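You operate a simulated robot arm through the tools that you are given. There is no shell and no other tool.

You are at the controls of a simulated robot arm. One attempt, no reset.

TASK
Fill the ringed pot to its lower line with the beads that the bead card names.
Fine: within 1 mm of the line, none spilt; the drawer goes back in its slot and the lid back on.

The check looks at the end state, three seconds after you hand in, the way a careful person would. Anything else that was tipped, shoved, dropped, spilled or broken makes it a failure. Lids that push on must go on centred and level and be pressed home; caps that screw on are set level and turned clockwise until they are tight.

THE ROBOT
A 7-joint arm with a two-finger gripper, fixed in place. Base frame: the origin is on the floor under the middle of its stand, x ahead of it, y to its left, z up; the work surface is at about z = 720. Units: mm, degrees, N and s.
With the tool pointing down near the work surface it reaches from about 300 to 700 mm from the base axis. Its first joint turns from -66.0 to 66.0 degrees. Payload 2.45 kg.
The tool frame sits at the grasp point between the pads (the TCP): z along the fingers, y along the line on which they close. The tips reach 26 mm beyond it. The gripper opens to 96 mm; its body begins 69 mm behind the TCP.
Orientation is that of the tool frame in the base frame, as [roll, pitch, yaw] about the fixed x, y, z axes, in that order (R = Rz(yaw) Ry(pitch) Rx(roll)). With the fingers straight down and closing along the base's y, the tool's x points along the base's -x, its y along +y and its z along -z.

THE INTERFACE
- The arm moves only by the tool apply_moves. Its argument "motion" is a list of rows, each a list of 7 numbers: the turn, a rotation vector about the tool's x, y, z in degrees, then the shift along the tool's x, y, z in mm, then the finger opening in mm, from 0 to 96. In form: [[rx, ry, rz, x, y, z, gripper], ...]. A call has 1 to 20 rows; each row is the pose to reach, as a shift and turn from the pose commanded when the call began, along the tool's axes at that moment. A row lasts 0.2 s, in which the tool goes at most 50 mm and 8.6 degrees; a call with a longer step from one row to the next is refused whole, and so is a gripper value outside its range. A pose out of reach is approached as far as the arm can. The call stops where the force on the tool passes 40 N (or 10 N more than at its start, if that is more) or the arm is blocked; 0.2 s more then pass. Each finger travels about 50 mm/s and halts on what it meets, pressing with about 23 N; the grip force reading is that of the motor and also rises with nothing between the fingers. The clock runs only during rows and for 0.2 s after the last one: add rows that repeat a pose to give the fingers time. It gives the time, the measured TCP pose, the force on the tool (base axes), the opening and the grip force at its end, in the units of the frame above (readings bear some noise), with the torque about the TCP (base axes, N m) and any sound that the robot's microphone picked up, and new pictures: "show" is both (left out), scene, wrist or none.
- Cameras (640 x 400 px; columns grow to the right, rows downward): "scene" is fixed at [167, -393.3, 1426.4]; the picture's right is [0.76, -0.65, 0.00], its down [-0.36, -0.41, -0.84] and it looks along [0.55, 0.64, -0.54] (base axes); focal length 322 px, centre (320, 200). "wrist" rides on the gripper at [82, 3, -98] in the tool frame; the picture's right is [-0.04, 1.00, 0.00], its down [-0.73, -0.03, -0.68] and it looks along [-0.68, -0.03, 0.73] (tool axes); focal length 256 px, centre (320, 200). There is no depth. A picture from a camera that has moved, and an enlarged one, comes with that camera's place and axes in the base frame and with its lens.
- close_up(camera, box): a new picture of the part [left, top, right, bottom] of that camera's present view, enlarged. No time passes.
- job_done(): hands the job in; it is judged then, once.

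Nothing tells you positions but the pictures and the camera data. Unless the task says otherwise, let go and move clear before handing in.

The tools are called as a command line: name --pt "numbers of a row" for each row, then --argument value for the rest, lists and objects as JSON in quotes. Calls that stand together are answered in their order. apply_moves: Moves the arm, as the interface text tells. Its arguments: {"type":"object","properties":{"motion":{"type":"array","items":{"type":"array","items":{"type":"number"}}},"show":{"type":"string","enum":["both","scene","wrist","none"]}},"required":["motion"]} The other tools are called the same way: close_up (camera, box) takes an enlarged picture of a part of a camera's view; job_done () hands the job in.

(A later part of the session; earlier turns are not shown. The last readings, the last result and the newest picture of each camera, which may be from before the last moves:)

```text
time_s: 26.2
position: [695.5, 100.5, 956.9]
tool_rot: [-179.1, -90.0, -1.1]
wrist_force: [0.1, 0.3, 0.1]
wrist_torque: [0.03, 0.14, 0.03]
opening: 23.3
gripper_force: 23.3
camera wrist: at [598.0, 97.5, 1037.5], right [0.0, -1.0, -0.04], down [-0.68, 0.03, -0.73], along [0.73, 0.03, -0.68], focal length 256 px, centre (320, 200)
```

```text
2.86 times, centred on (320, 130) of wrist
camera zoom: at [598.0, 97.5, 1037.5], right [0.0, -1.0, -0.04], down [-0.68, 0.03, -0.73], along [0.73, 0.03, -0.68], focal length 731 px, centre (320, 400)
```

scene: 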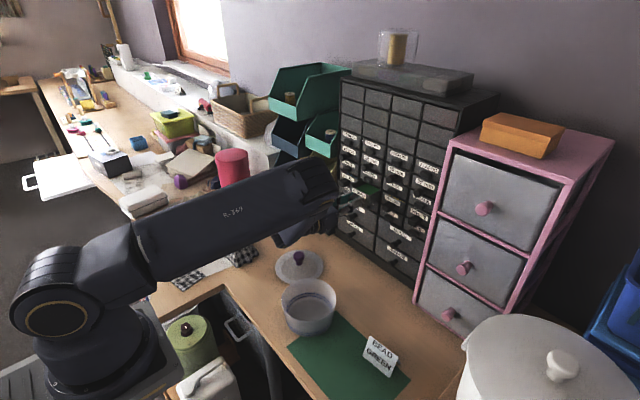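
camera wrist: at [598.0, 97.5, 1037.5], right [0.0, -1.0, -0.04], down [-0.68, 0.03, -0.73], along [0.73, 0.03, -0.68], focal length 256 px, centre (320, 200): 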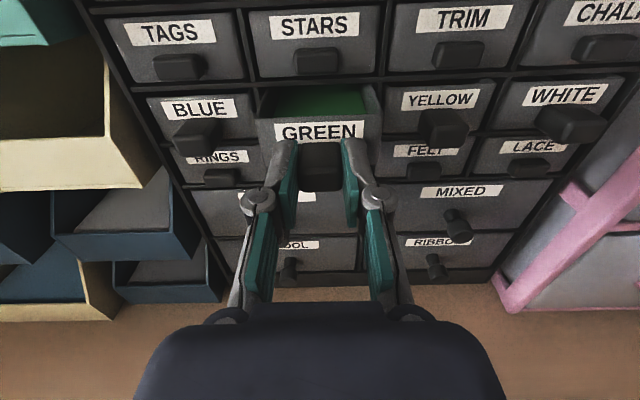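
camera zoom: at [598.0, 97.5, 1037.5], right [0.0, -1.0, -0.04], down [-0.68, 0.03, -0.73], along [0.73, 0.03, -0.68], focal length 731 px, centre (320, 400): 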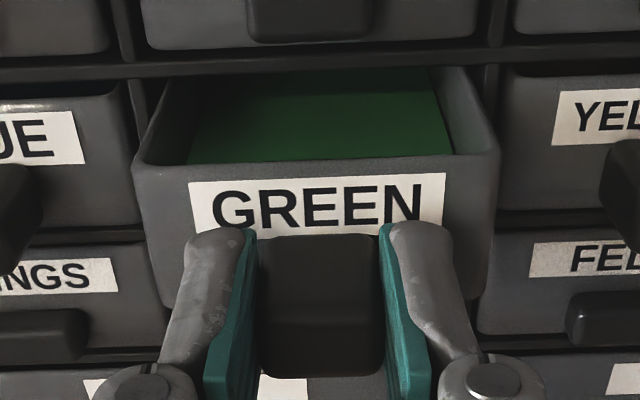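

The drawer slides well and green bead contents are visible, some way below its rim. I'll keep pulling.

apply_moves --pt "0 0 0 0 0 -10 10" --pt "0 0 0 0 0 -20 10" --pt "0 0 0 0 0 -30 10" --pt "0 0 0 0 0 -40 10" --pt "0 0 0 0 0 -50 10" --pt "0 0 0 0 0 -50 10" --show "both"

close_up --camera "wrist" --box '[220, 60, 420, 200]'

close_up --camera "scene" --box '[320, 160, 420, 240]'

```text
time_s: 27.6
position: [644.7, 99.4, 956.9]
tool_rot: [167.1, -90.0, 12.9]
wrist_force: [0.0, 0.3, 0.7]
wrist_torque: [0.03, -0.15, -0.05]
opening: 23.2
gripper_force: 22.7
camera wrist: at [547.1, 98.0, 1036.8], right [0.0, -1.0, -0.04], down [-0.68, 0.03, -0.73], along [0.73, 0.03, -0.68], focal length 256 px, centre (320, 200)
```

scene: 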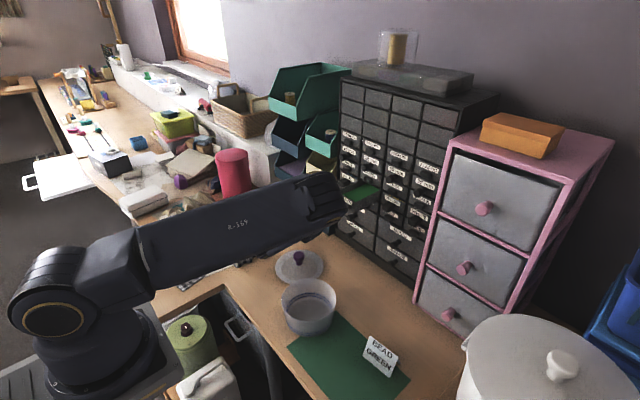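
wrist: 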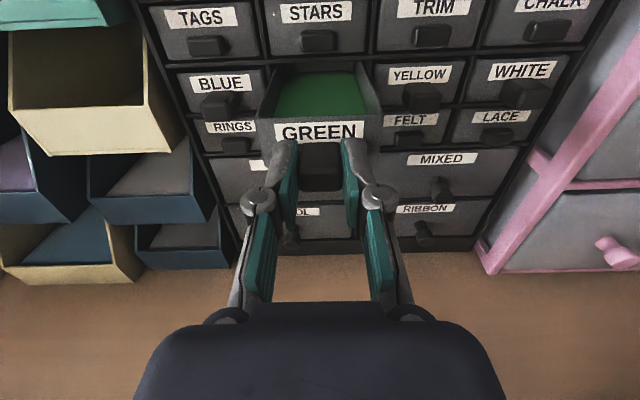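

```text
2.86 times, centred on (320, 130) of wrist
camera zoom: at [547.1, 98.0, 1036.8], right [0.0, -1.0, -0.04], down [-0.68, 0.03, -0.73], along [0.73, 0.03, -0.68], focal length 731 px, centre (320, 400)
```

zoom: 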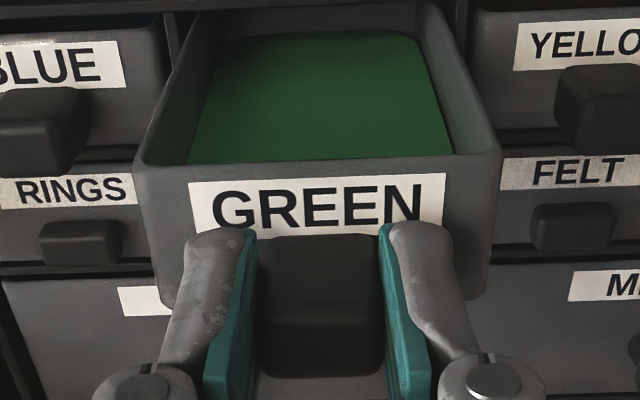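

```text
5.00 times, centred on (370, 200) of scene
camera zoom: at [167.0, -393.3, 1426.4], right [0.76, -0.65, 0.0], down [-0.36, -0.41, -0.84], along [0.55, 0.64, -0.54], focal length 1608 px, centre (70, 200)
```

zoom: 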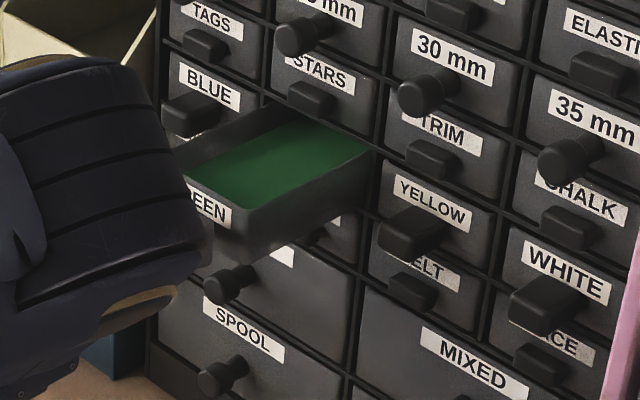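

The drawer is about 91 mm out and the bead surface's rear corners are visible, so it is nearly free. I'll continue slowly.

apply_moves --pt "0 0 0 0 0 -5 10" --pt "0 0 0 0 0 -10 10" --pt "0 0 0 0 0 -15 10" --pt "0 0 0 0 0 -15 10" --show "both"

close_up --camera "wrist" --box '[220, 60, 420, 200]'

close_up --camera "scene" --box '[320, 160, 420, 240]'

```text
time_s: 28.6
position: [631.9, 101.9, 959.6]
tool_rot: [-5.2, -90.0, -174.9]
wrist_force: [-0.1, 0.3, -0.9]
wrist_torque: [0.02, 0.11, -0.02]
opening: 23.2
gripper_force: 22.7
camera wrist: at [533.2, 98.1, 1038.2], right [0.0, -1.0, -0.04], down [-0.68, 0.03, -0.73], along [0.73, 0.03, -0.68], focal length 256 px, centre (320, 200)
```

scene: 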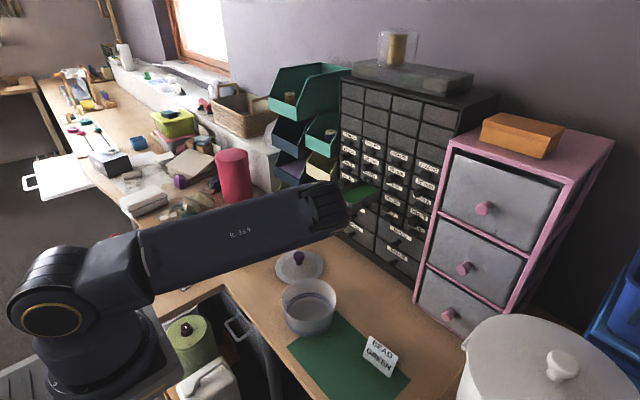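
wrist: 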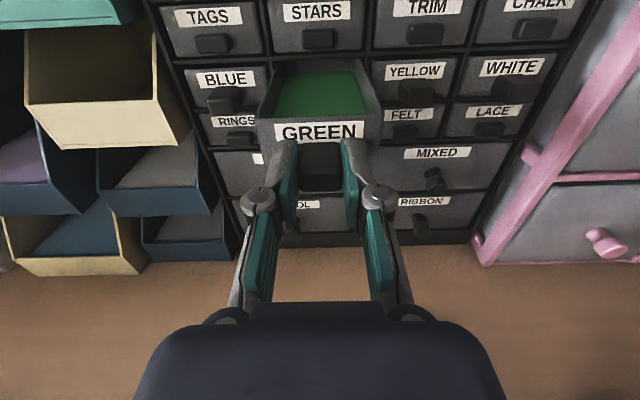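

```text
2.86 times, centred on (320, 130) of wrist
camera zoom: at [533.2, 98.1, 1038.2], right [0.0, -1.0, -0.04], down [-0.68, 0.03, -0.73], along [0.73, 0.03, -0.68], focal length 731 px, centre (320, 400)
```

zoom: 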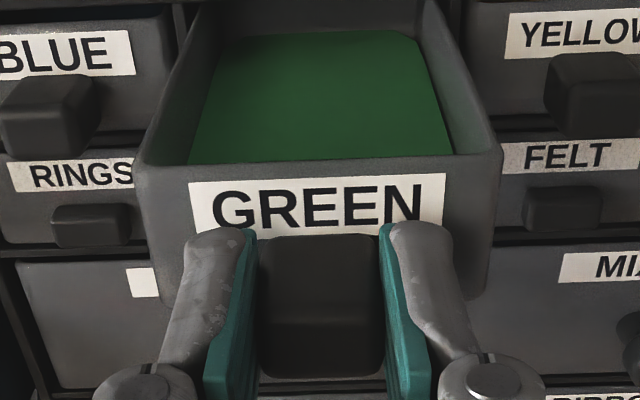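

```text
5.00 times, centred on (370, 200) of scene
camera zoom: at [167.0, -393.3, 1426.4], right [0.76, -0.65, 0.0], down [-0.36, -0.41, -0.84], along [0.55, 0.64, -0.54], focal length 1608 px, centre (70, 200)
```

zoom: 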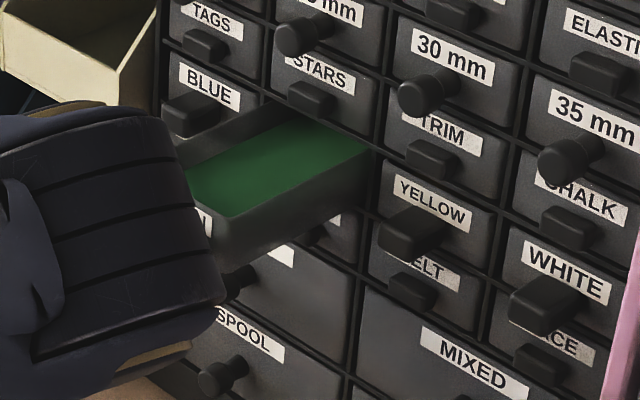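

Still partly in the slot. I'll pull further in small steps.

apply_moves --pt "0 0 0 0 0 -5 10" --pt "0 0 0 0 0 -10 10" --pt "0 0 0 0 0 -15 10" --pt "0 0 0 0 0 -20 10" --pt "0 0 0 0 0 -20 10" --show "wrist"

close_up --camera "wrist" --box '[220, 40, 420, 180]'

close_up --camera "scene" --box '[320, 160, 420, 240]'

```text
time_s: 29.8
position: [611.9, 98.6, 955.6]
tool_rot: [148.5, -90.0, 31.5]
wrist_force: [-0.5, -0.1, 0.2]
wrist_torque: [0.04, -0.12, 0.03]
opening: 23.0
gripper_force: 22.9
camera wrist: at [513.8, 97.5, 1036.9], right [0.0, -1.0, -0.04], down [-0.68, 0.03, -0.73], along [0.73, 0.03, -0.68], focal length 256 px, centre (320, 200)
```

wrist: 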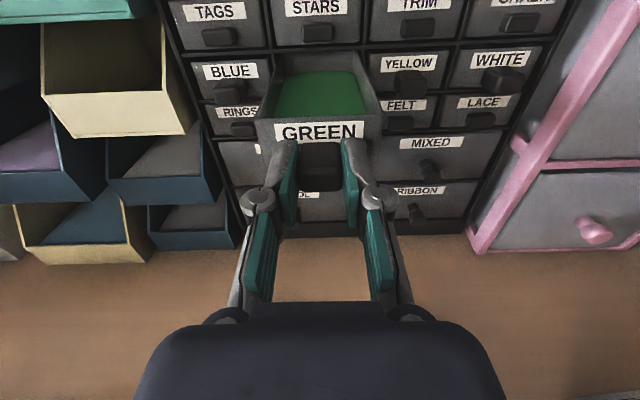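

```text
2.86 times, centred on (320, 110) of wrist
camera zoom: at [513.8, 97.5, 1036.9], right [0.0, -1.0, -0.04], down [-0.68, 0.03, -0.73], along [0.73, 0.03, -0.68], focal length 731 px, centre (320, 457)
```

zoom: 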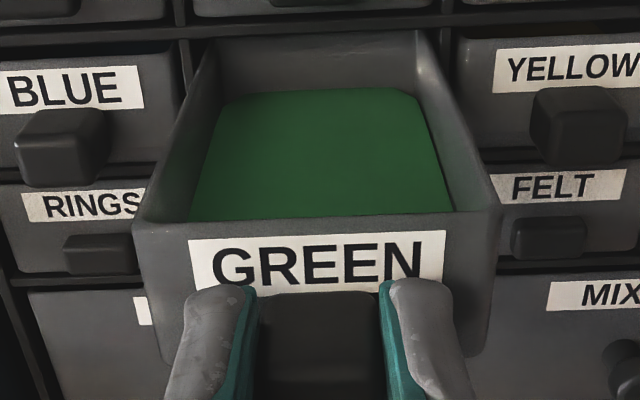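

```text
5.00 times, centred on (370, 200) of scene
camera zoom: at [167.0, -393.3, 1426.4], right [0.76, -0.65, 0.0], down [-0.36, -0.41, -0.84], along [0.55, 0.64, -0.54], focal length 1608 px, centre (70, 200)
```

zoom: 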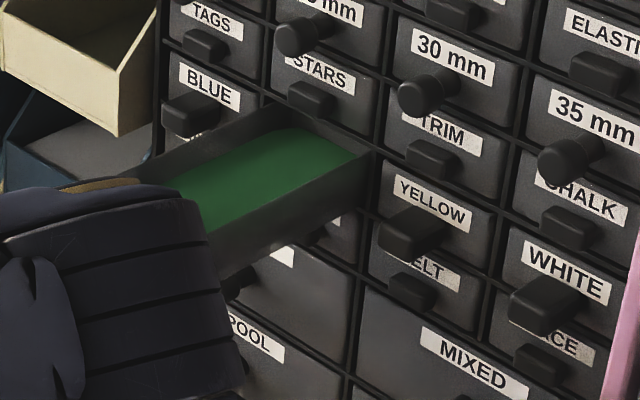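

The drawer's back wall is almost at the cabinet face. Beads sit about 16 mm below its rim. I'll pull the last part out and clear the slot.

apply_moves --pt "0 0 0 0 0 -4 10" --pt "0 0 0 0 0 -8 10" --pt "0 0 0 0 0 -12 10" --pt "0 0 0 0 0 -16 10" --pt "0 0 0 0 0 -20 10" --pt "0 0 0 0 0 -20 10" --show "both"

close_up --camera "wrist" --box '[220, 40, 420, 180]'

close_up --camera "scene" --box '[320, 160, 420, 240]'

```text
time_s: 31.2
position: [590.5, 99.5, 956.0]
tool_rot: [-74.5, -90.0, -105.5]
wrist_force: [-0.6, 0.8, 0.1]
wrist_torque: [-0.02, 0.07, 0.02]
opening: 23.3
gripper_force: 22.3
camera wrist: at [492.6, 96.7, 1037.1], right [0.0, -1.0, -0.04], down [-0.68, 0.03, -0.73], along [0.73, 0.03, -0.68], focal length 256 px, centre (320, 200)
```

scene: 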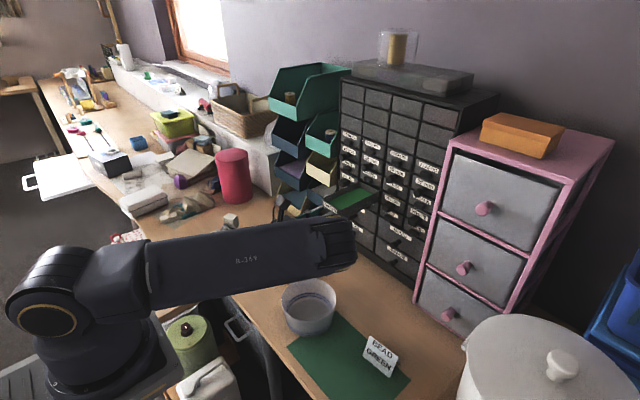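
wrist: 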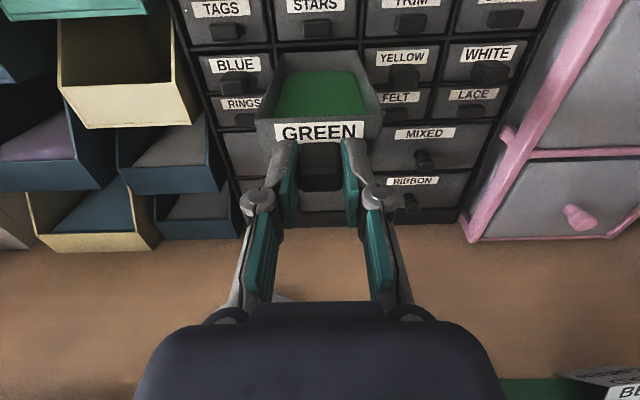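

```text
2.86 times, centred on (320, 110) of wrist
camera zoom: at [492.6, 96.7, 1037.1], right [0.0, -1.0, -0.04], down [-0.68, 0.03, -0.73], along [0.73, 0.03, -0.68], focal length 731 px, centre (320, 457)
```

zoom: 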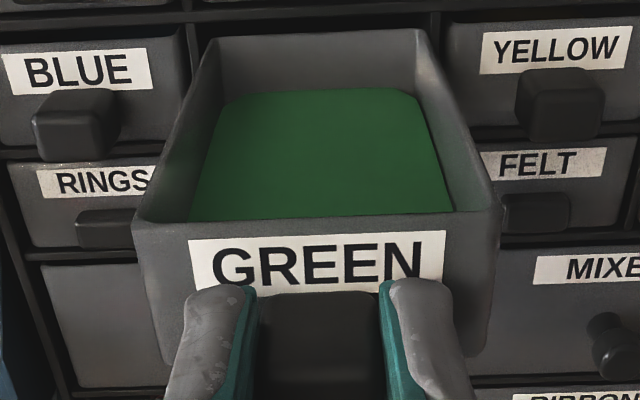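

```text
5.00 times, centred on (370, 200) of scene
camera zoom: at [167.0, -393.3, 1426.4], right [0.76, -0.65, 0.0], down [-0.36, -0.41, -0.84], along [0.55, 0.64, -0.54], focal length 1608 px, centre (70, 200)
```

zoom: 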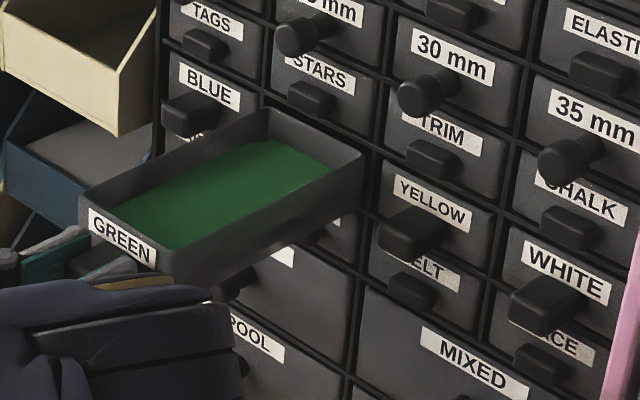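

The drawer is out of its slot, held level, about 147 mm long × 66 mm wide. I plan to pour over its back wall, approaching the pot from the −Y side, so next I'll retreat slowly and shift toward −Y keeping it level.

apply_moves --pt "0 0 0 0 0 -6 10" --pt "0 0 0 0 0 -14 10" --pt "0 0 0 0 0 -24 10" --pt "0 0 0 0 0 -36 10" --pt "0 0 0 2 4 -48 10" --pt "0 0 0 4 10 -58 10" --pt "0 0 0 6 20 -68 10" --pt "0 0 0 8 32 -78 10" --pt "0 0 0 10 44 -86 10" --pt "0 0 0 12 56 -92 10" --pt "0 0 0 14 66 -96 10" --pt "0 0 0 14 72 -98 10" --pt "0 0 0 14 72 -98 10" --show "both"

```text
time_s: 34.0
position: [494.4, 27.7, 970.4]
tool_rot: [15.4, -90.0, 164.6]
wrist_force: [0.2, 0.6, -1.4]
wrist_torque: [0.0, 0.14, -0.02]
opening: 23.3
gripper_force: 22.8
camera wrist: at [395.6, 24.6, 1050.7], right [0.0, -1.0, -0.04], down [-0.68, 0.03, -0.73], along [0.73, 0.03, -0.68], focal length 256 px, centre (320, 200)
```

scene: 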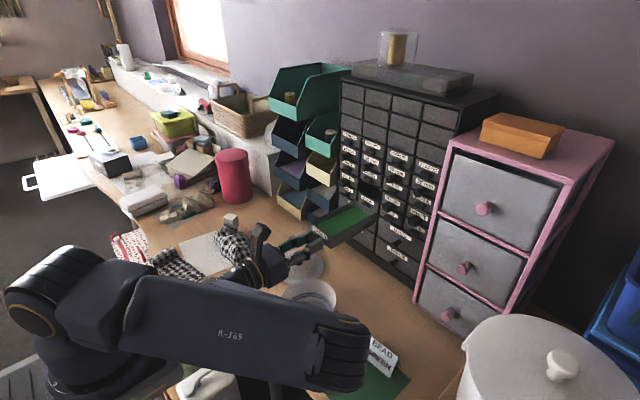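
wrist: 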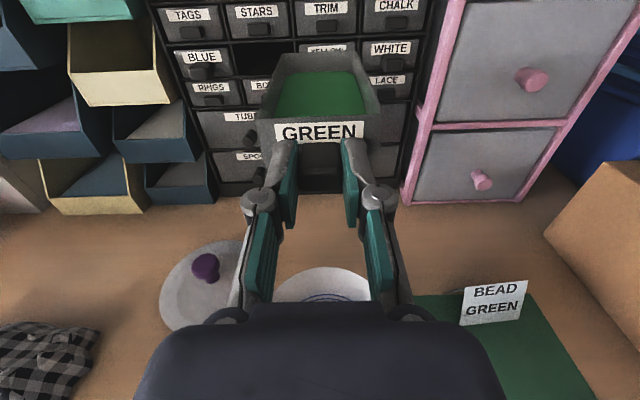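

The drawer is held level above the pot area, and the slot is clear. The elbow has swung to the −Y side, which should suit pointing the hand toward +Y. I'll rotate the hand gradually, keeping the drawer level.

apply_moves --pt "4 0 0 0 8 -2 10" --pt "9 0 0 0 20 -5 10" --pt "15 0 0 0 36 -9 10" --pt "22 0 0 0 52 -14 10" --pt "28 0 0 0 66 -18 10" --pt "30 0 0 0 72 -20 10" --pt "30 0 0 0 72 -20 10" --show "both"

```text
time_s: 35.6
position: [473.8, -43.5, 970.3]
tool_rot: [163.8, -89.9, 46.2]
wrist_force: [-0.7, -1.2, -1.5]
wrist_torque: [-0.06, 0.13, 0.0]
opening: 23.0
gripper_force: 22.4
camera wrist: at [390.3, -95.4, 1051.3], right [0.5, -0.87, -0.04], down [-0.6, -0.31, -0.73], along [0.62, 0.39, -0.68], focal length 256 px, centre (320, 200)
```

scene: 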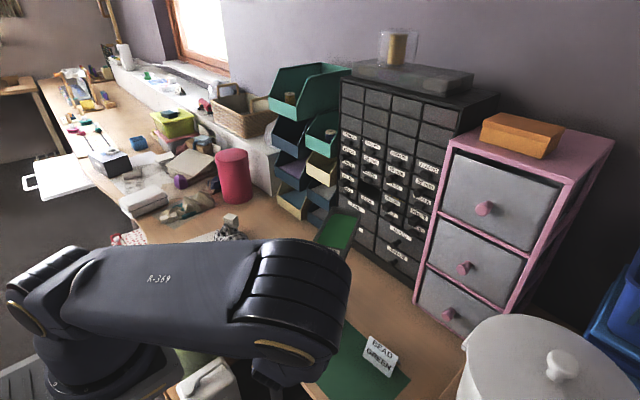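
wrist: 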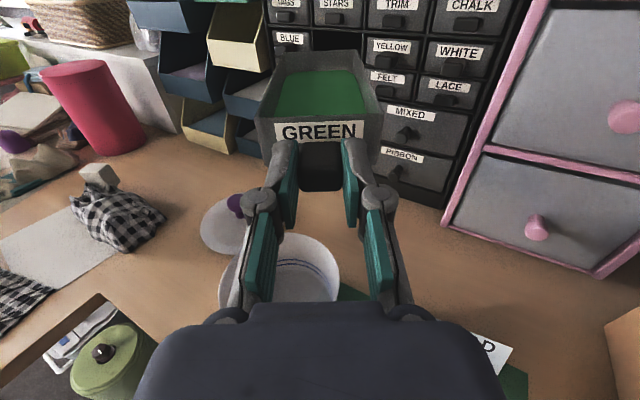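

That worked smoothly. I'll continue rotating toward +Y and shifting toward −Y.

apply_moves --pt "4 0 0 0 6 -6 10" --pt "9 0 0 0 15 -15 10" --pt "15 0 0 0 27 -27 10" --pt "22 0 0 0 39 -39 10" --pt "28 0 0 0 48 -49 10" --pt "30 0 0 0 52 -53 10" --pt "30 0 0 0 52 -53 10" --show "both"

```text
time_s: 37.2
position: [407.9, -88.1, 958.0]
tool_rot: [96.3, -89.9, 143.8]
wrist_force: [0.2, -0.3, -2.0]
wrist_torque: [-0.15, 0.07, -0.04]
opening: 23.1
gripper_force: 23.5
out of reach, approached as far as the arm can: row 3, 4, 5, 6, 7
camera wrist: at [361.1, -173.9, 1037.7], right [0.87, -0.5, -0.04], down [-0.36, -0.57, -0.73], along [0.34, 0.65, -0.68], focal length 256 px, centre (320, 200)
```

scene: 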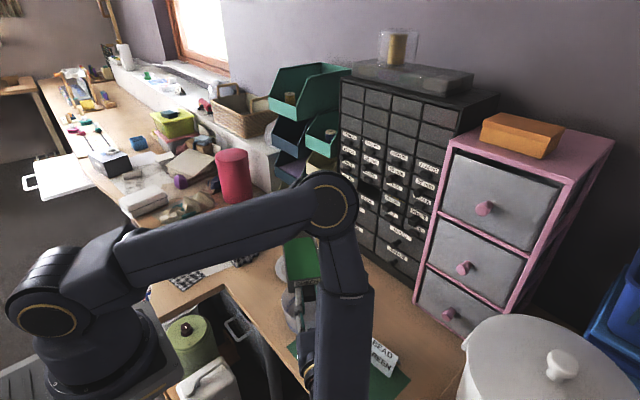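
wrist: 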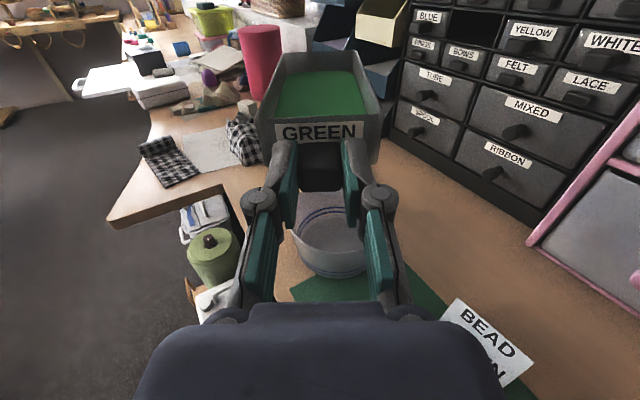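

The hand is level at 60° azimuth but the arm stopped about 50 mm short of the target. I'll hold the command to see if it settles closer.

apply_moves --pt "0 0 0 0 0 0 10" --pt "0 0 0 0 0 0 10" --show "none"

```text
time_s: 37.8
position: [409.4, -87.4, 957.1]
tool_rot: [90.1, -89.9, 149.8]
wrist_force: [-0.7, 0.0, -1.4]
wrist_torque: [-0.15, 0.07, 0.0]
opening: 23.1
gripper_force: 23.1
```

The command now matches the reached pose. I'll try shifting back and right so the drawer lip lines up over the pot (about 44 mm back, 12 mm right).

apply_moves --pt "0 0 0 0 3 -8 10" --pt "0 0 0 0 6 -18 10" --pt "0 0 0 0 9 -30 10" --pt "0 0 0 0 12 -40 10" --pt "0 0 0 0 12 -44 10" --pt "0 0 0 0 12 -44 10" --show "both"

```text
time_s: 39.2
position: [386.0, -120.5, 947.9]
tool_rot: [96.9, -89.8, 142.9]
wrist_force: [0.0, 0.2, -1.9]
wrist_torque: [-0.14, 0.09, 0.01]
opening: 23.0
gripper_force: 23.4
out of reach, approached as far as the arm can: row 1, 2, 3, 4, 5, 6
camera wrist: at [339.7, -207.4, 1030.2], right [0.86, -0.5, -0.04], down [-0.36, -0.57, -0.73], along [0.35, 0.65, -0.68], focal length 256 px, centre (320, 200)
```

scene: 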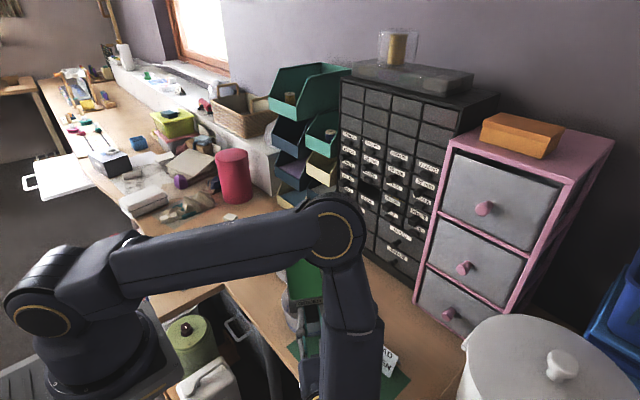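
wrist: 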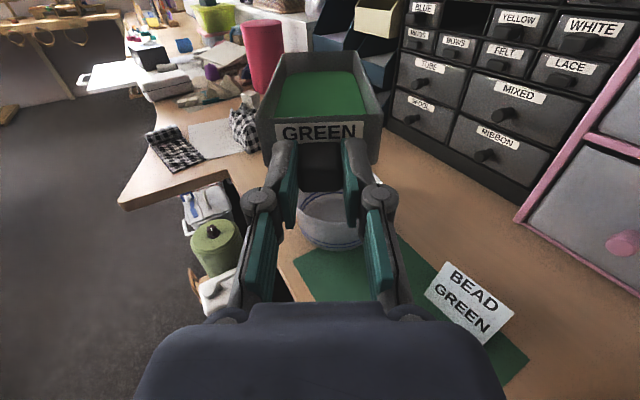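

The drawer lip is now just short of the pot centre, and the pot lies about 5° right of the hand's axis. I'll rotate back 5° and lower, then check.

apply_moves --pt "-2 0 0 -8 0 0 10" --pt "-4 0 0 -20 0 0 10" --pt "-5 0 0 -34 0 0 10" --pt "-5 0 0 -48 0 0 10" --pt "-5 0 0 -58 0 0 10" --pt "-5 0 0 -60 0 0 10" --show "both"

```text
time_s: 40.6
position: [385.7, -121.5, 890.1]
tool_rot: [-17.5, -90.0, -107.4]
wrist_force: [-0.3, 0.7, -2.1]
wrist_torque: [-0.08, 0.12, -0.01]
opening: 23.5
gripper_force: 22.5
camera wrist: at [331.9, -203.0, 971.0], right [0.82, -0.57, -0.04], down [-0.41, -0.54, -0.73], along [0.4, 0.62, -0.68], focal length 256 px, centre (320, 200)
```

scene: 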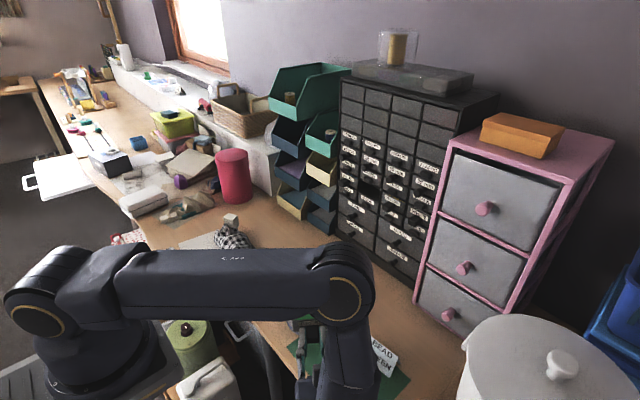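
wrist: 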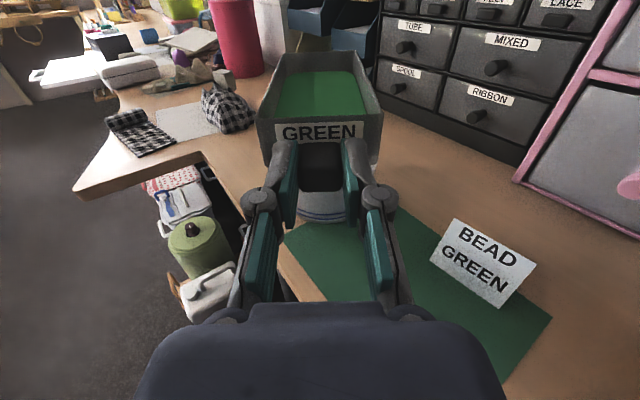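

The pose is reachable: hand level at 55° azimuth, with the drawer lip about over the pot centre and still well above the rim. I'll zoom in to check lateral alignment with the pot.

close_up --camera "wrist" --box '[240, 40, 400, 240]'

close_up --camera "scene" --box '[250, 280, 420, 400]'

```text
2.00 times, centred on (320, 140) of wrist
camera zoom: at [331.9, -203.0, 971.0], right [0.82, -0.57, -0.04], down [-0.41, -0.54, -0.73], along [0.4, 0.62, -0.68], focal length 512 px, centre (320, 320)
```

zoom: 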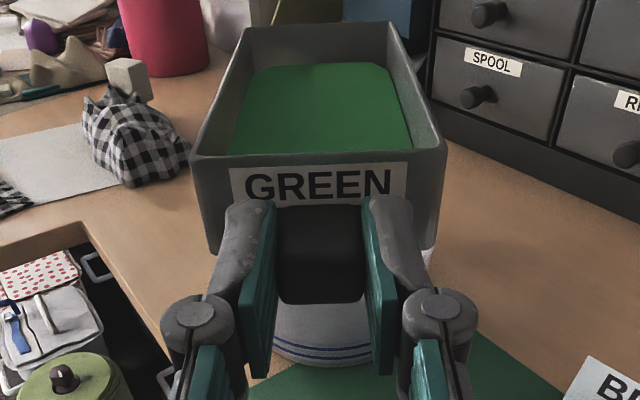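

```text
3.33 times, centred on (335, 340) of scene
camera zoom: at [167.0, -393.3, 1426.4], right [0.76, -0.65, 0.0], down [-0.36, -0.41, -0.84], along [0.55, 0.64, -0.54], focal length 1072 px, centre (270, -267)
```

zoom: 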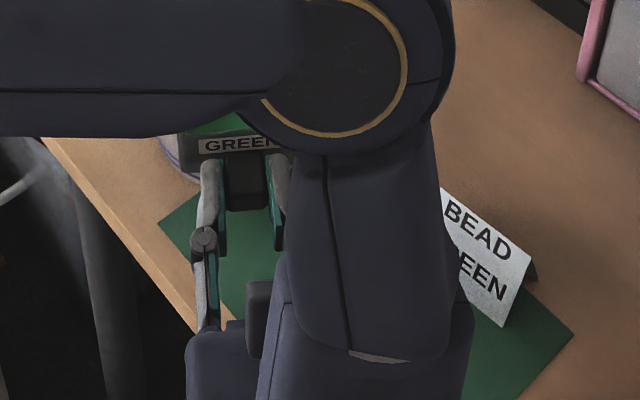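

The pot is centred under the drawer axis to within about 2 mm. I'll lower until the drawer bottom is just above the pot rim.

apply_moves --pt "0 0 0 -8 0 0 10" --pt "0 0 0 -18 0 1 10" --pt "0 0 0 -30 0 2 10" --pt "0 0 0 -40 0 3 10" --pt "0 0 0 -46 0 4 10" --pt "0 0 0 -46 0 4 10" --show "both"

close_up --camera "wrist" --box '[240, 40, 400, 240]'

close_up --camera "scene" --box '[250, 260, 420, 400]'

```text
time_s: 42.0
position: [387.7, -117.1, 845.4]
tool_rot: [-44.4, -89.9, -80.5]
wrist_force: [-0.2, -0.8, -1.6]
wrist_torque: [-0.13, 0.1, -0.04]
opening: 23.1
gripper_force: 23.3
camera wrist: at [334.4, -199.1, 926.0], right [0.82, -0.57, -0.04], down [-0.41, -0.54, -0.73], along [0.4, 0.62, -0.68], focal length 256 px, centre (320, 200)
```

scene: 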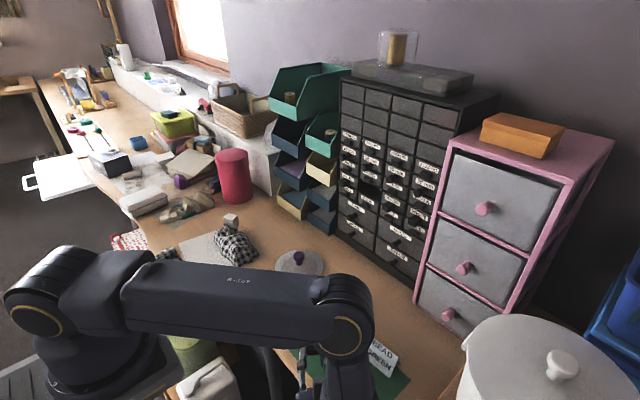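
wrist: 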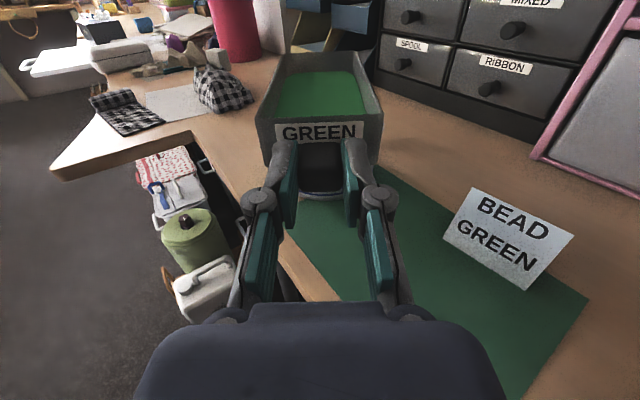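

```text
2.00 times, centred on (320, 140) of wrist
camera zoom: at [334.4, -199.1, 926.0], right [0.82, -0.57, -0.04], down [-0.41, -0.54, -0.73], along [0.4, 0.62, -0.68], focal length 512 px, centre (320, 320)
```

zoom: 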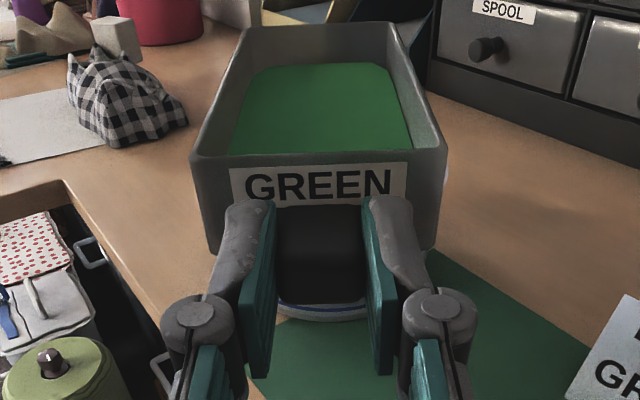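

```text
2.86 times, centred on (335, 330) of scene
camera zoom: at [167.0, -393.3, 1426.4], right [0.76, -0.65, 0.0], down [-0.36, -0.41, -0.84], along [0.55, 0.64, -0.54], focal length 919 px, centre (277, -171)
```

zoom: 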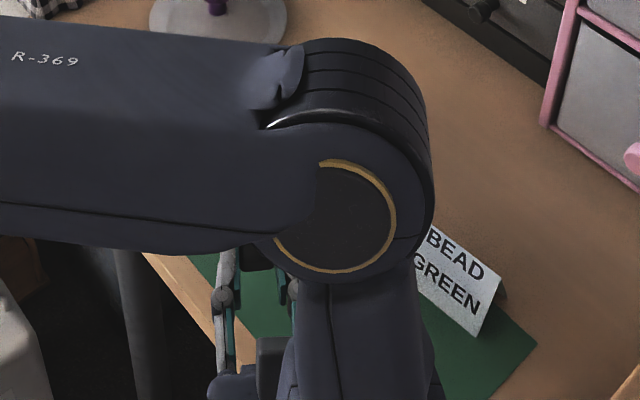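

Everything is aligned: the lip is about 13 mm short of the pot centre, with the drawer bottom ~30 mm above the rim. I'll begin tilting the back end down in small steps, keeping the lip over the pot. First 8°, which shouldn't pour yet.

apply_moves --pt "0 -2 0 5 0 -0.5 10" --pt "0 -4 0 10 0 -1 10" --pt "0 -6 0 15 0 -1.2 10" --pt "0 -8 0 20 0 -1.2 10" --pt "0 -8 0 20 0 -1.2 10" --show "both"

close_up --camera "wrist" --box '[240, 40, 400, 240]'

```text
time_s: 43.2
position: [387.0, -119.8, 864.9]
tool_rot: [-179.9, -82.0, 54.8]
wrist_force: [-0.7, -0.2, -2.1]
wrist_torque: [-0.14, 0.07, 0.02]
opening: 23.0
gripper_force: 22.8
camera wrist: at [340.8, -190.4, 959.1], right [0.82, -0.58, -0.04], down [-0.47, -0.62, -0.63], along [0.34, 0.53, -0.77], focal length 256 px, centre (320, 200)
```

scene: 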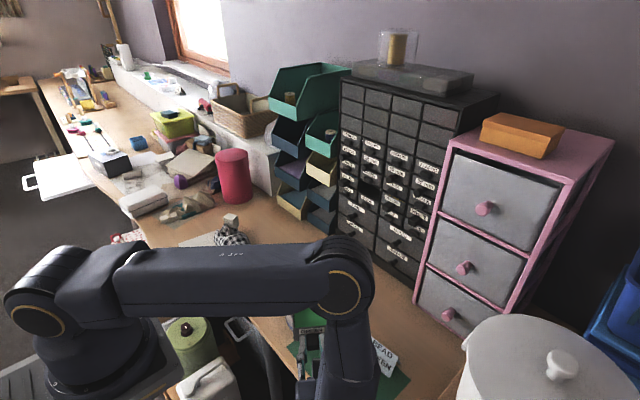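
wrist: 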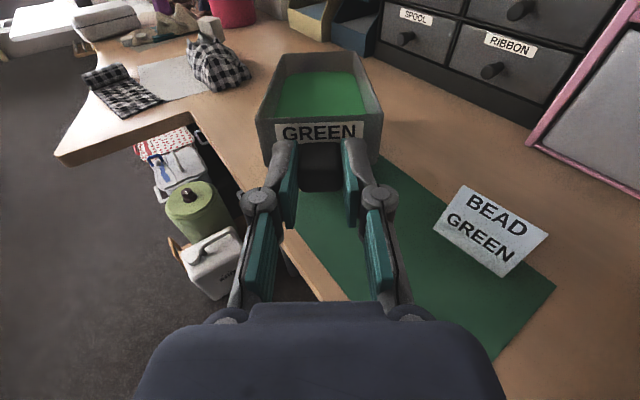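

```text
2.00 times, centred on (320, 140) of wrist
camera zoom: at [340.8, -190.4, 959.1], right [0.82, -0.58, -0.04], down [-0.47, -0.62, -0.63], along [0.34, 0.53, -0.77], focal length 512 px, centre (320, 320)
```

zoom: 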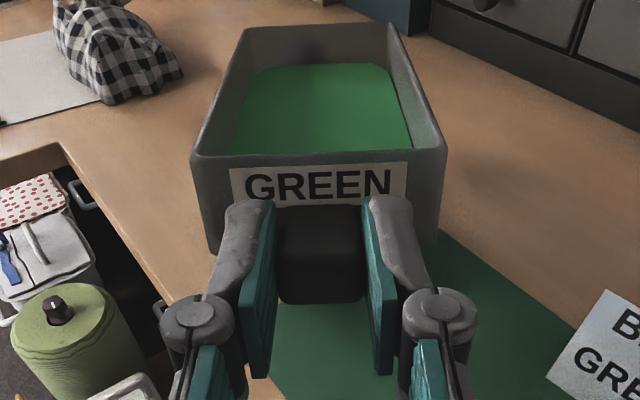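

The bead surface stays put relative to the drawer, so the beads hold a repose angle. I'll continue tilting in small steps.

apply_moves --pt "0 -2 0 4.6 0 -0.3 10" --pt "0 -4 0 9.2 0 -0.6 10" --pt "0 -6 0 13.8 0 -0.8 10" --pt "0 -6 0 13.8 0 -0.8 10" --show "wrist"

close_up --camera "wrist" --box '[240, 40, 400, 240]'

```text
time_s: 44.2
position: [389.5, -117.0, 879.9]
tool_rot: [179.9, -76.0, 55.0]
wrist_force: [0.3, -0.6, -1.5]
wrist_torque: [-0.1, 0.09, 0.0]
opening: 23.3
gripper_force: 23.5
camera wrist: at [347.6, -180.9, 980.4], right [0.81, -0.58, -0.04], down [-0.5, -0.67, -0.55], along [0.29, 0.46, -0.84], focal length 256 px, centre (320, 200)
```

wrist: 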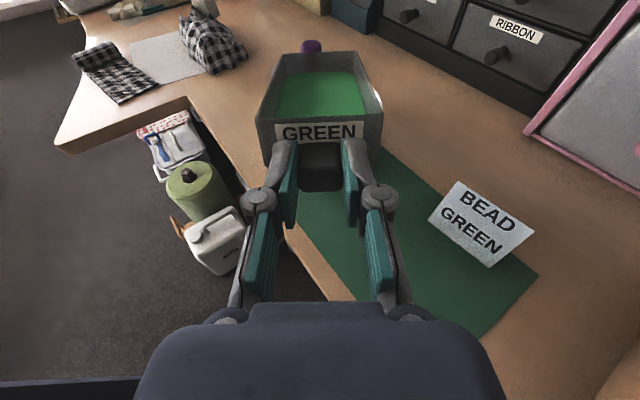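

```text
2.00 times, centred on (320, 140) of wrist
camera zoom: at [347.6, -180.9, 980.4], right [0.81, -0.58, -0.04], down [-0.5, -0.67, -0.55], along [0.29, 0.46, -0.84], focal length 512 px, centre (320, 320)
```

zoom: 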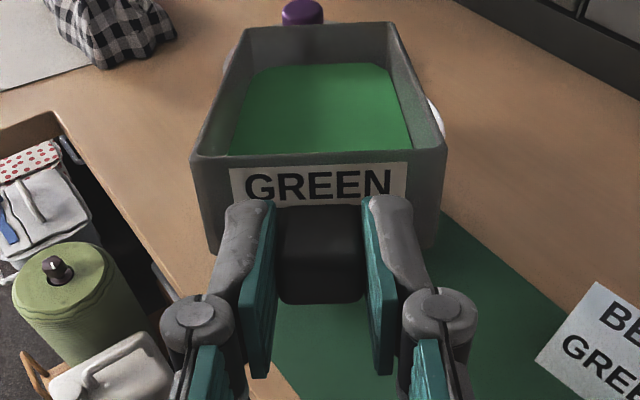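

Still holding at 14°, and the pot's rim shows symmetric alignment. Continuing to 20°.

apply_moves --pt "0 -2 0 4.9 0 -0.2 10" --pt "0 -4 0 9.6 0 -0.3 10" --pt "0 -6 0 14.3 0 -0.6 10" --pt "0 -6 0 14.3 0 -0.6 10" --show "wrist"

close_up --camera "wrist" --box '[240, 40, 400, 240]'

```text
time_s: 45.2
position: [390.0, -116.1, 892.6]
tool_rot: [-180.0, -70.0, 55.0]
wrist_force: [-0.1, 0.0, -2.0]
wrist_torque: [-0.12, 0.12, -0.03]
opening: 23.0
gripper_force: 23.5
camera wrist: at [355.1, -169.9, 1002.0], right [0.81, -0.58, -0.04], down [-0.53, -0.71, -0.46], along [0.24, 0.39, -0.89], focal length 256 px, centre (320, 200)
```

wrist: 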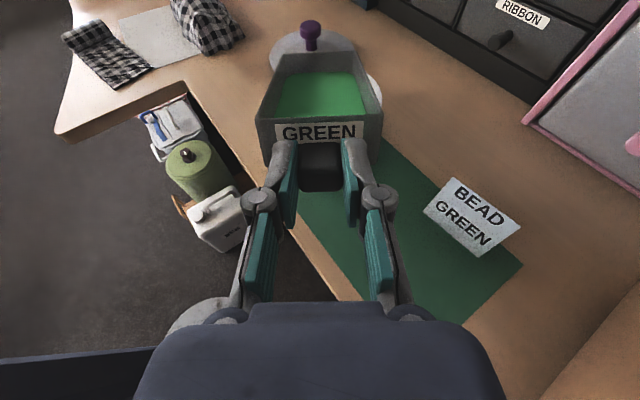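

```text
2.00 times, centred on (320, 140) of wrist
camera zoom: at [355.1, -169.9, 1002.0], right [0.81, -0.58, -0.04], down [-0.53, -0.71, -0.46], along [0.24, 0.39, -0.89], focal length 512 px, centre (320, 320)
```

zoom: 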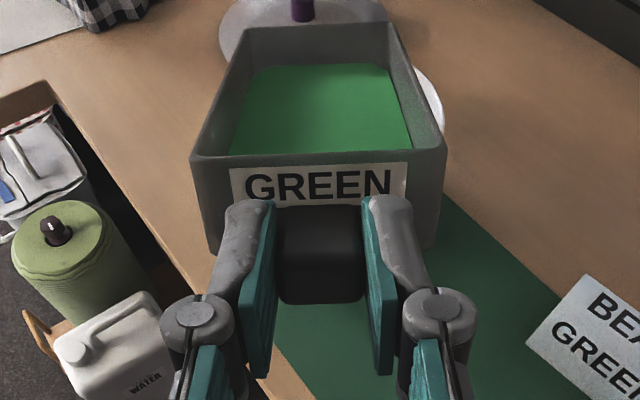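

No flow at 20°. Continuing to 26°.

apply_moves --pt "0 -2 0 4.8 0 0 10" --pt "0 -4 0 9.5 0 -0.1 10" --pt "0 -6 0 14.2 0 -0.2 10" --pt "0 -6 0 14.2 0 -0.2 10" --show "wrist"

close_up --camera "wrist" --box '[240, 40, 400, 240]'

```text
time_s: 46.2
position: [389.9, -110.5, 905.9]
tool_rot: [179.4, -64.1, 55.6]
wrist_force: [0.4, 0.3, -1.0]
wrist_torque: [-0.12, 0.07, 0.0]
opening: 23.0
gripper_force: 23.1
camera wrist: at [362.2, -155.6, 1021.2], right [0.81, -0.59, -0.03], down [-0.56, -0.75, -0.36], along [0.19, 0.31, -0.93], focal length 256 px, centre (320, 200)
```

wrist: 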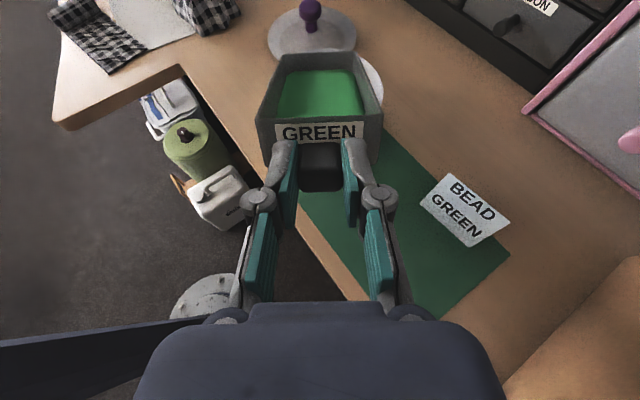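

```text
2.00 times, centred on (320, 140) of wrist
camera zoom: at [362.2, -155.6, 1021.2], right [0.81, -0.59, -0.03], down [-0.56, -0.75, -0.36], along [0.19, 0.31, -0.93], focal length 512 px, centre (320, 320)
```

zoom: 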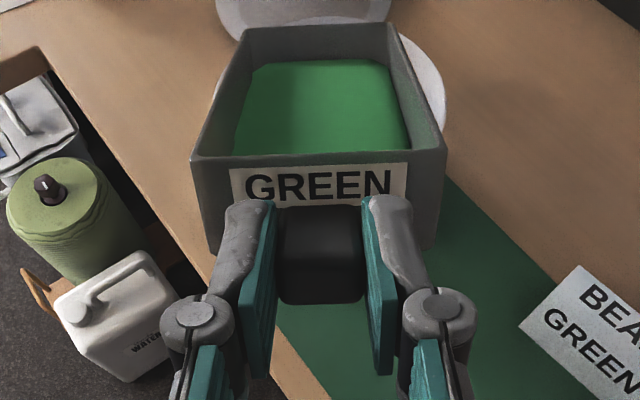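

The bead surface has begun to shift toward the back at 26°, so repose is around 25°. I'll continue carefully.

apply_moves --pt "0 -2 0 5 0 0 10" --pt "0 -4 0 10 0 0 10" --pt "0 -6 0 15 0 0 10" --pt "0 -6 0 15 0 0 10" --show "both"

close_up --camera "wrist" --box '[240, 40, 400, 240]'

```text
time_s: 47.2
position: [377.2, -120.3, 898.9]
tool_rot: [-179.9, -58.0, 55.0]
wrist_force: [0.4, 0.3, -1.0]
wrist_torque: [-0.1, 0.06, 0.02]
opening: 23.1
gripper_force: 23.2
out of reach, approached as far as the arm can: row 1, 2, 3, 4
camera wrist: at [357.1, -153.5, 1019.1], right [0.81, -0.59, -0.03], down [-0.58, -0.77, -0.26], along [0.13, 0.23, -0.96], focal length 256 px, centre (320, 200)
```

scene: 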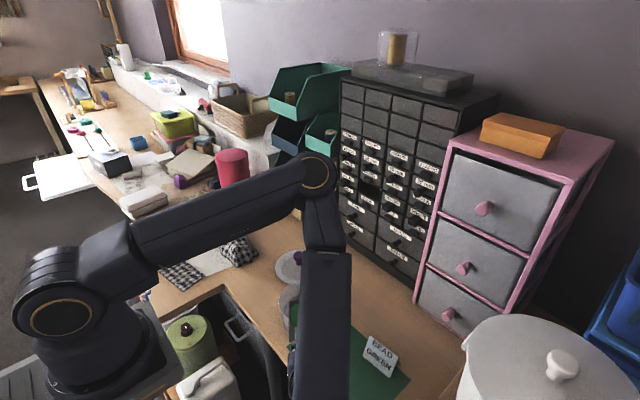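
wrist: 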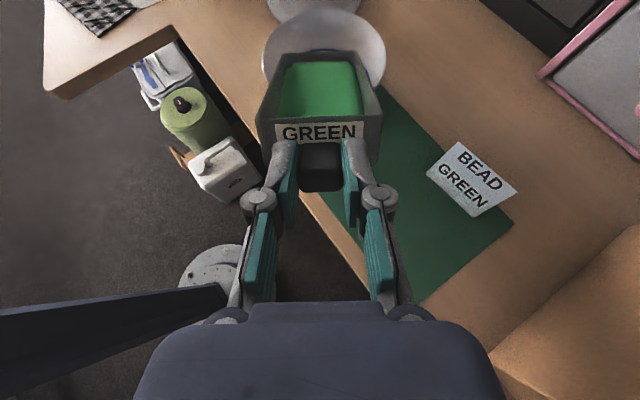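

```text
2.00 times, centred on (320, 140) of wrist
camera zoom: at [357.1, -153.5, 1019.1], right [0.81, -0.59, -0.03], down [-0.58, -0.77, -0.26], along [0.13, 0.23, -0.96], focal length 512 px, centre (320, 320)
```

zoom: 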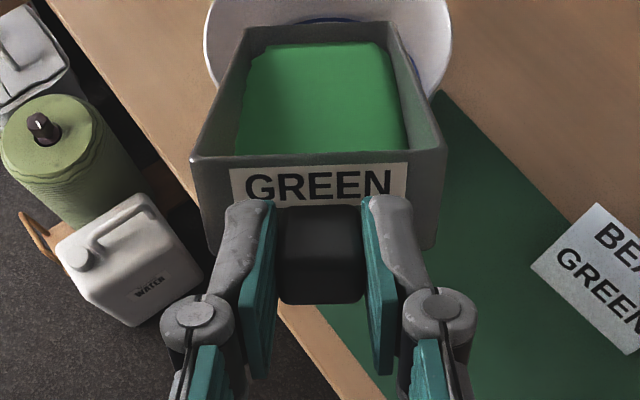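

At 32° the arm ran out of reach and shifted about 20–25 mm from the intended path; nothing has poured yet. I'll tilt back to 20° (safe) and find a better arm configuration before pouring.

apply_moves --pt "0 3 0 1 2 3 10" --pt "0 6 0 1 4 6 10" --pt "0 9 0 1 6 9 10" --pt "0 12 0 1 8 12 10" --pt "0 14 0 1 8 12 10" --pt "0 14 0 1 8 12 10" --show "wrist"

```text
time_s: 48.6
position: [390.4, -115.7, 894.9]
tool_rot: [179.8, -72.1, 55.0]
wrist_force: [-0.1, -0.2, -1.2]
wrist_torque: [-0.09, 0.08, -0.01]
opening: 23.2
gripper_force: 22.5
camera wrist: at [354.6, -172.2, 1001.1], right [0.81, -0.58, -0.04], down [-0.52, -0.7, -0.49], along [0.26, 0.42, -0.87], focal length 256 px, centre (320, 200)
```

wrist: 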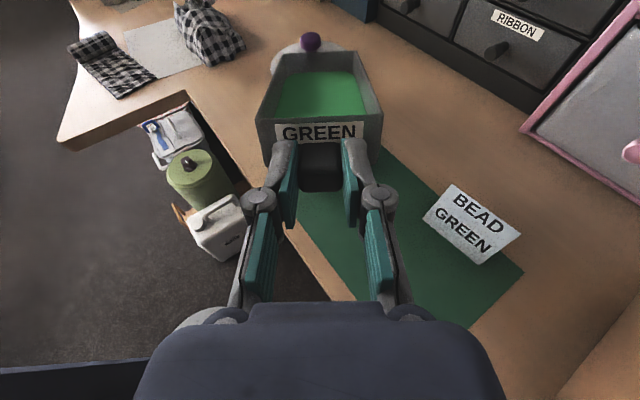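

Back to 18° safely, and the beads look unchanged. I'll test whether the wrist roll joint is near a limit with a small ±roll of the drawer (well under the beads' repose angle).

apply_moves --pt "0 0 4 0 0 0 10" --pt "0 0 8 0 0 0 10" --pt "0 0 8 0 0 0 10" --show "none"

apply_moves --pt "0 0 -4 0 0 0 10" --pt "0 0 -8 0 0 0 10" --pt "0 0 -12 0 0 0 10" --pt "0 0 -16 0 0 0 10" --pt "0 0 -16 0 0 0 10" --show "none"

```text
time_s: 49.4
position: [392.0, -114.2, 894.5]
tool_rot: [-180.0, -71.9, 55.0]
wrist_force: [0.2, 1.1, -0.7]
wrist_torque: [-0.15, 0.11, 0.01]
opening: 23.1
gripper_force: 22.9
out of reach, approached as far as the arm can: row 1, 2, 3
```

```text
time_s: 50.6
position: [391.5, -114.6, 893.9]
tool_rot: [139.5, -66.0, 98.0]
wrist_force: [-0.2, -0.1, -1.2]
wrist_torque: [-0.14, 0.06, 0.0]
opening: 23.2
gripper_force: 23.0
```

That confirms it: the wrist's last joint is at its positive limit, so this grasp orientation can't tilt steeply. The better plan is to return the drawer to its slot, release, turn the hand over (camera below, joint near mid-range), regrasp, then pour. First I'll undo the roll and level the drawer.

apply_moves --pt "0 0 5 0 0 0 10" --pt "0 0 10 0 0 0 10" --pt "0 0 15 0 0 0 10" --pt "0 0 15.5 0 0 0 10" --show "none"

apply_moves --pt "0 3 0 0 0 -4 10" --pt "0 6 0 2 0 -4 10" --pt "0 10 0 4 0 -4 10" --pt "0 14 0 8 0 -4 10" --pt "0 18 0 12 0 -4 10" --pt "0 18 0 12 0 -4 10" --show "both"

```text
time_s: 51.6
position: [392.0, -115.6, 894.1]
tool_rot: [178.6, -72.0, 56.4]
wrist_force: [-0.3, -0.1, -0.9]
wrist_torque: [-0.15, 0.08, 0.01]
opening: 23.0
gripper_force: 23.0
```

```text
time_s: 53.0
position: [390.5, -115.0, 906.3]
tool_rot: [83.1, -89.6, 152.0]
wrist_force: [-0.3, 0.5, -2.3]
wrist_torque: [-0.14, 0.09, 0.0]
opening: 23.2
gripper_force: 23.3
camera wrist: at [337.2, -197.7, 987.1], right [0.82, -0.57, -0.03], down [-0.41, -0.54, -0.73], along [0.4, 0.62, -0.68], focal length 256 px, centre (320, 200)
```

scene: 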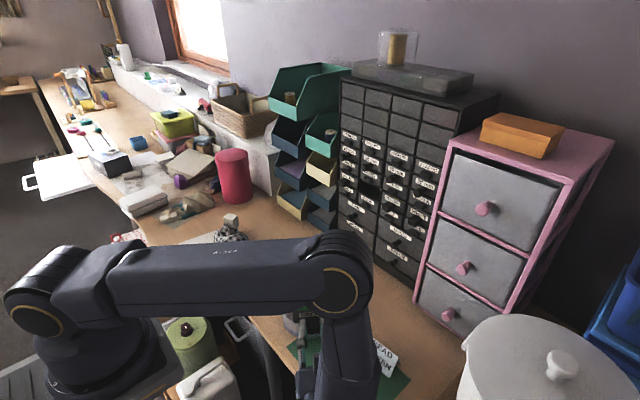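
wrist: 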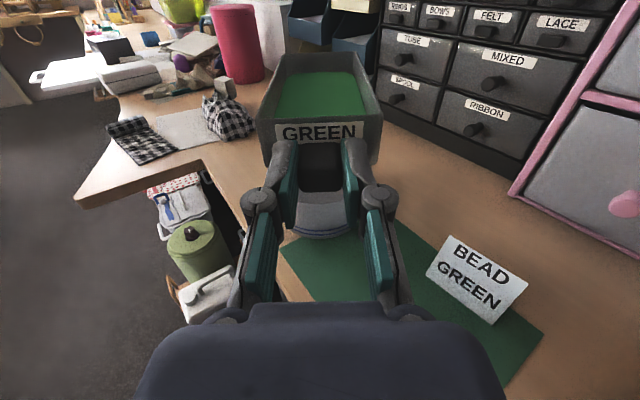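

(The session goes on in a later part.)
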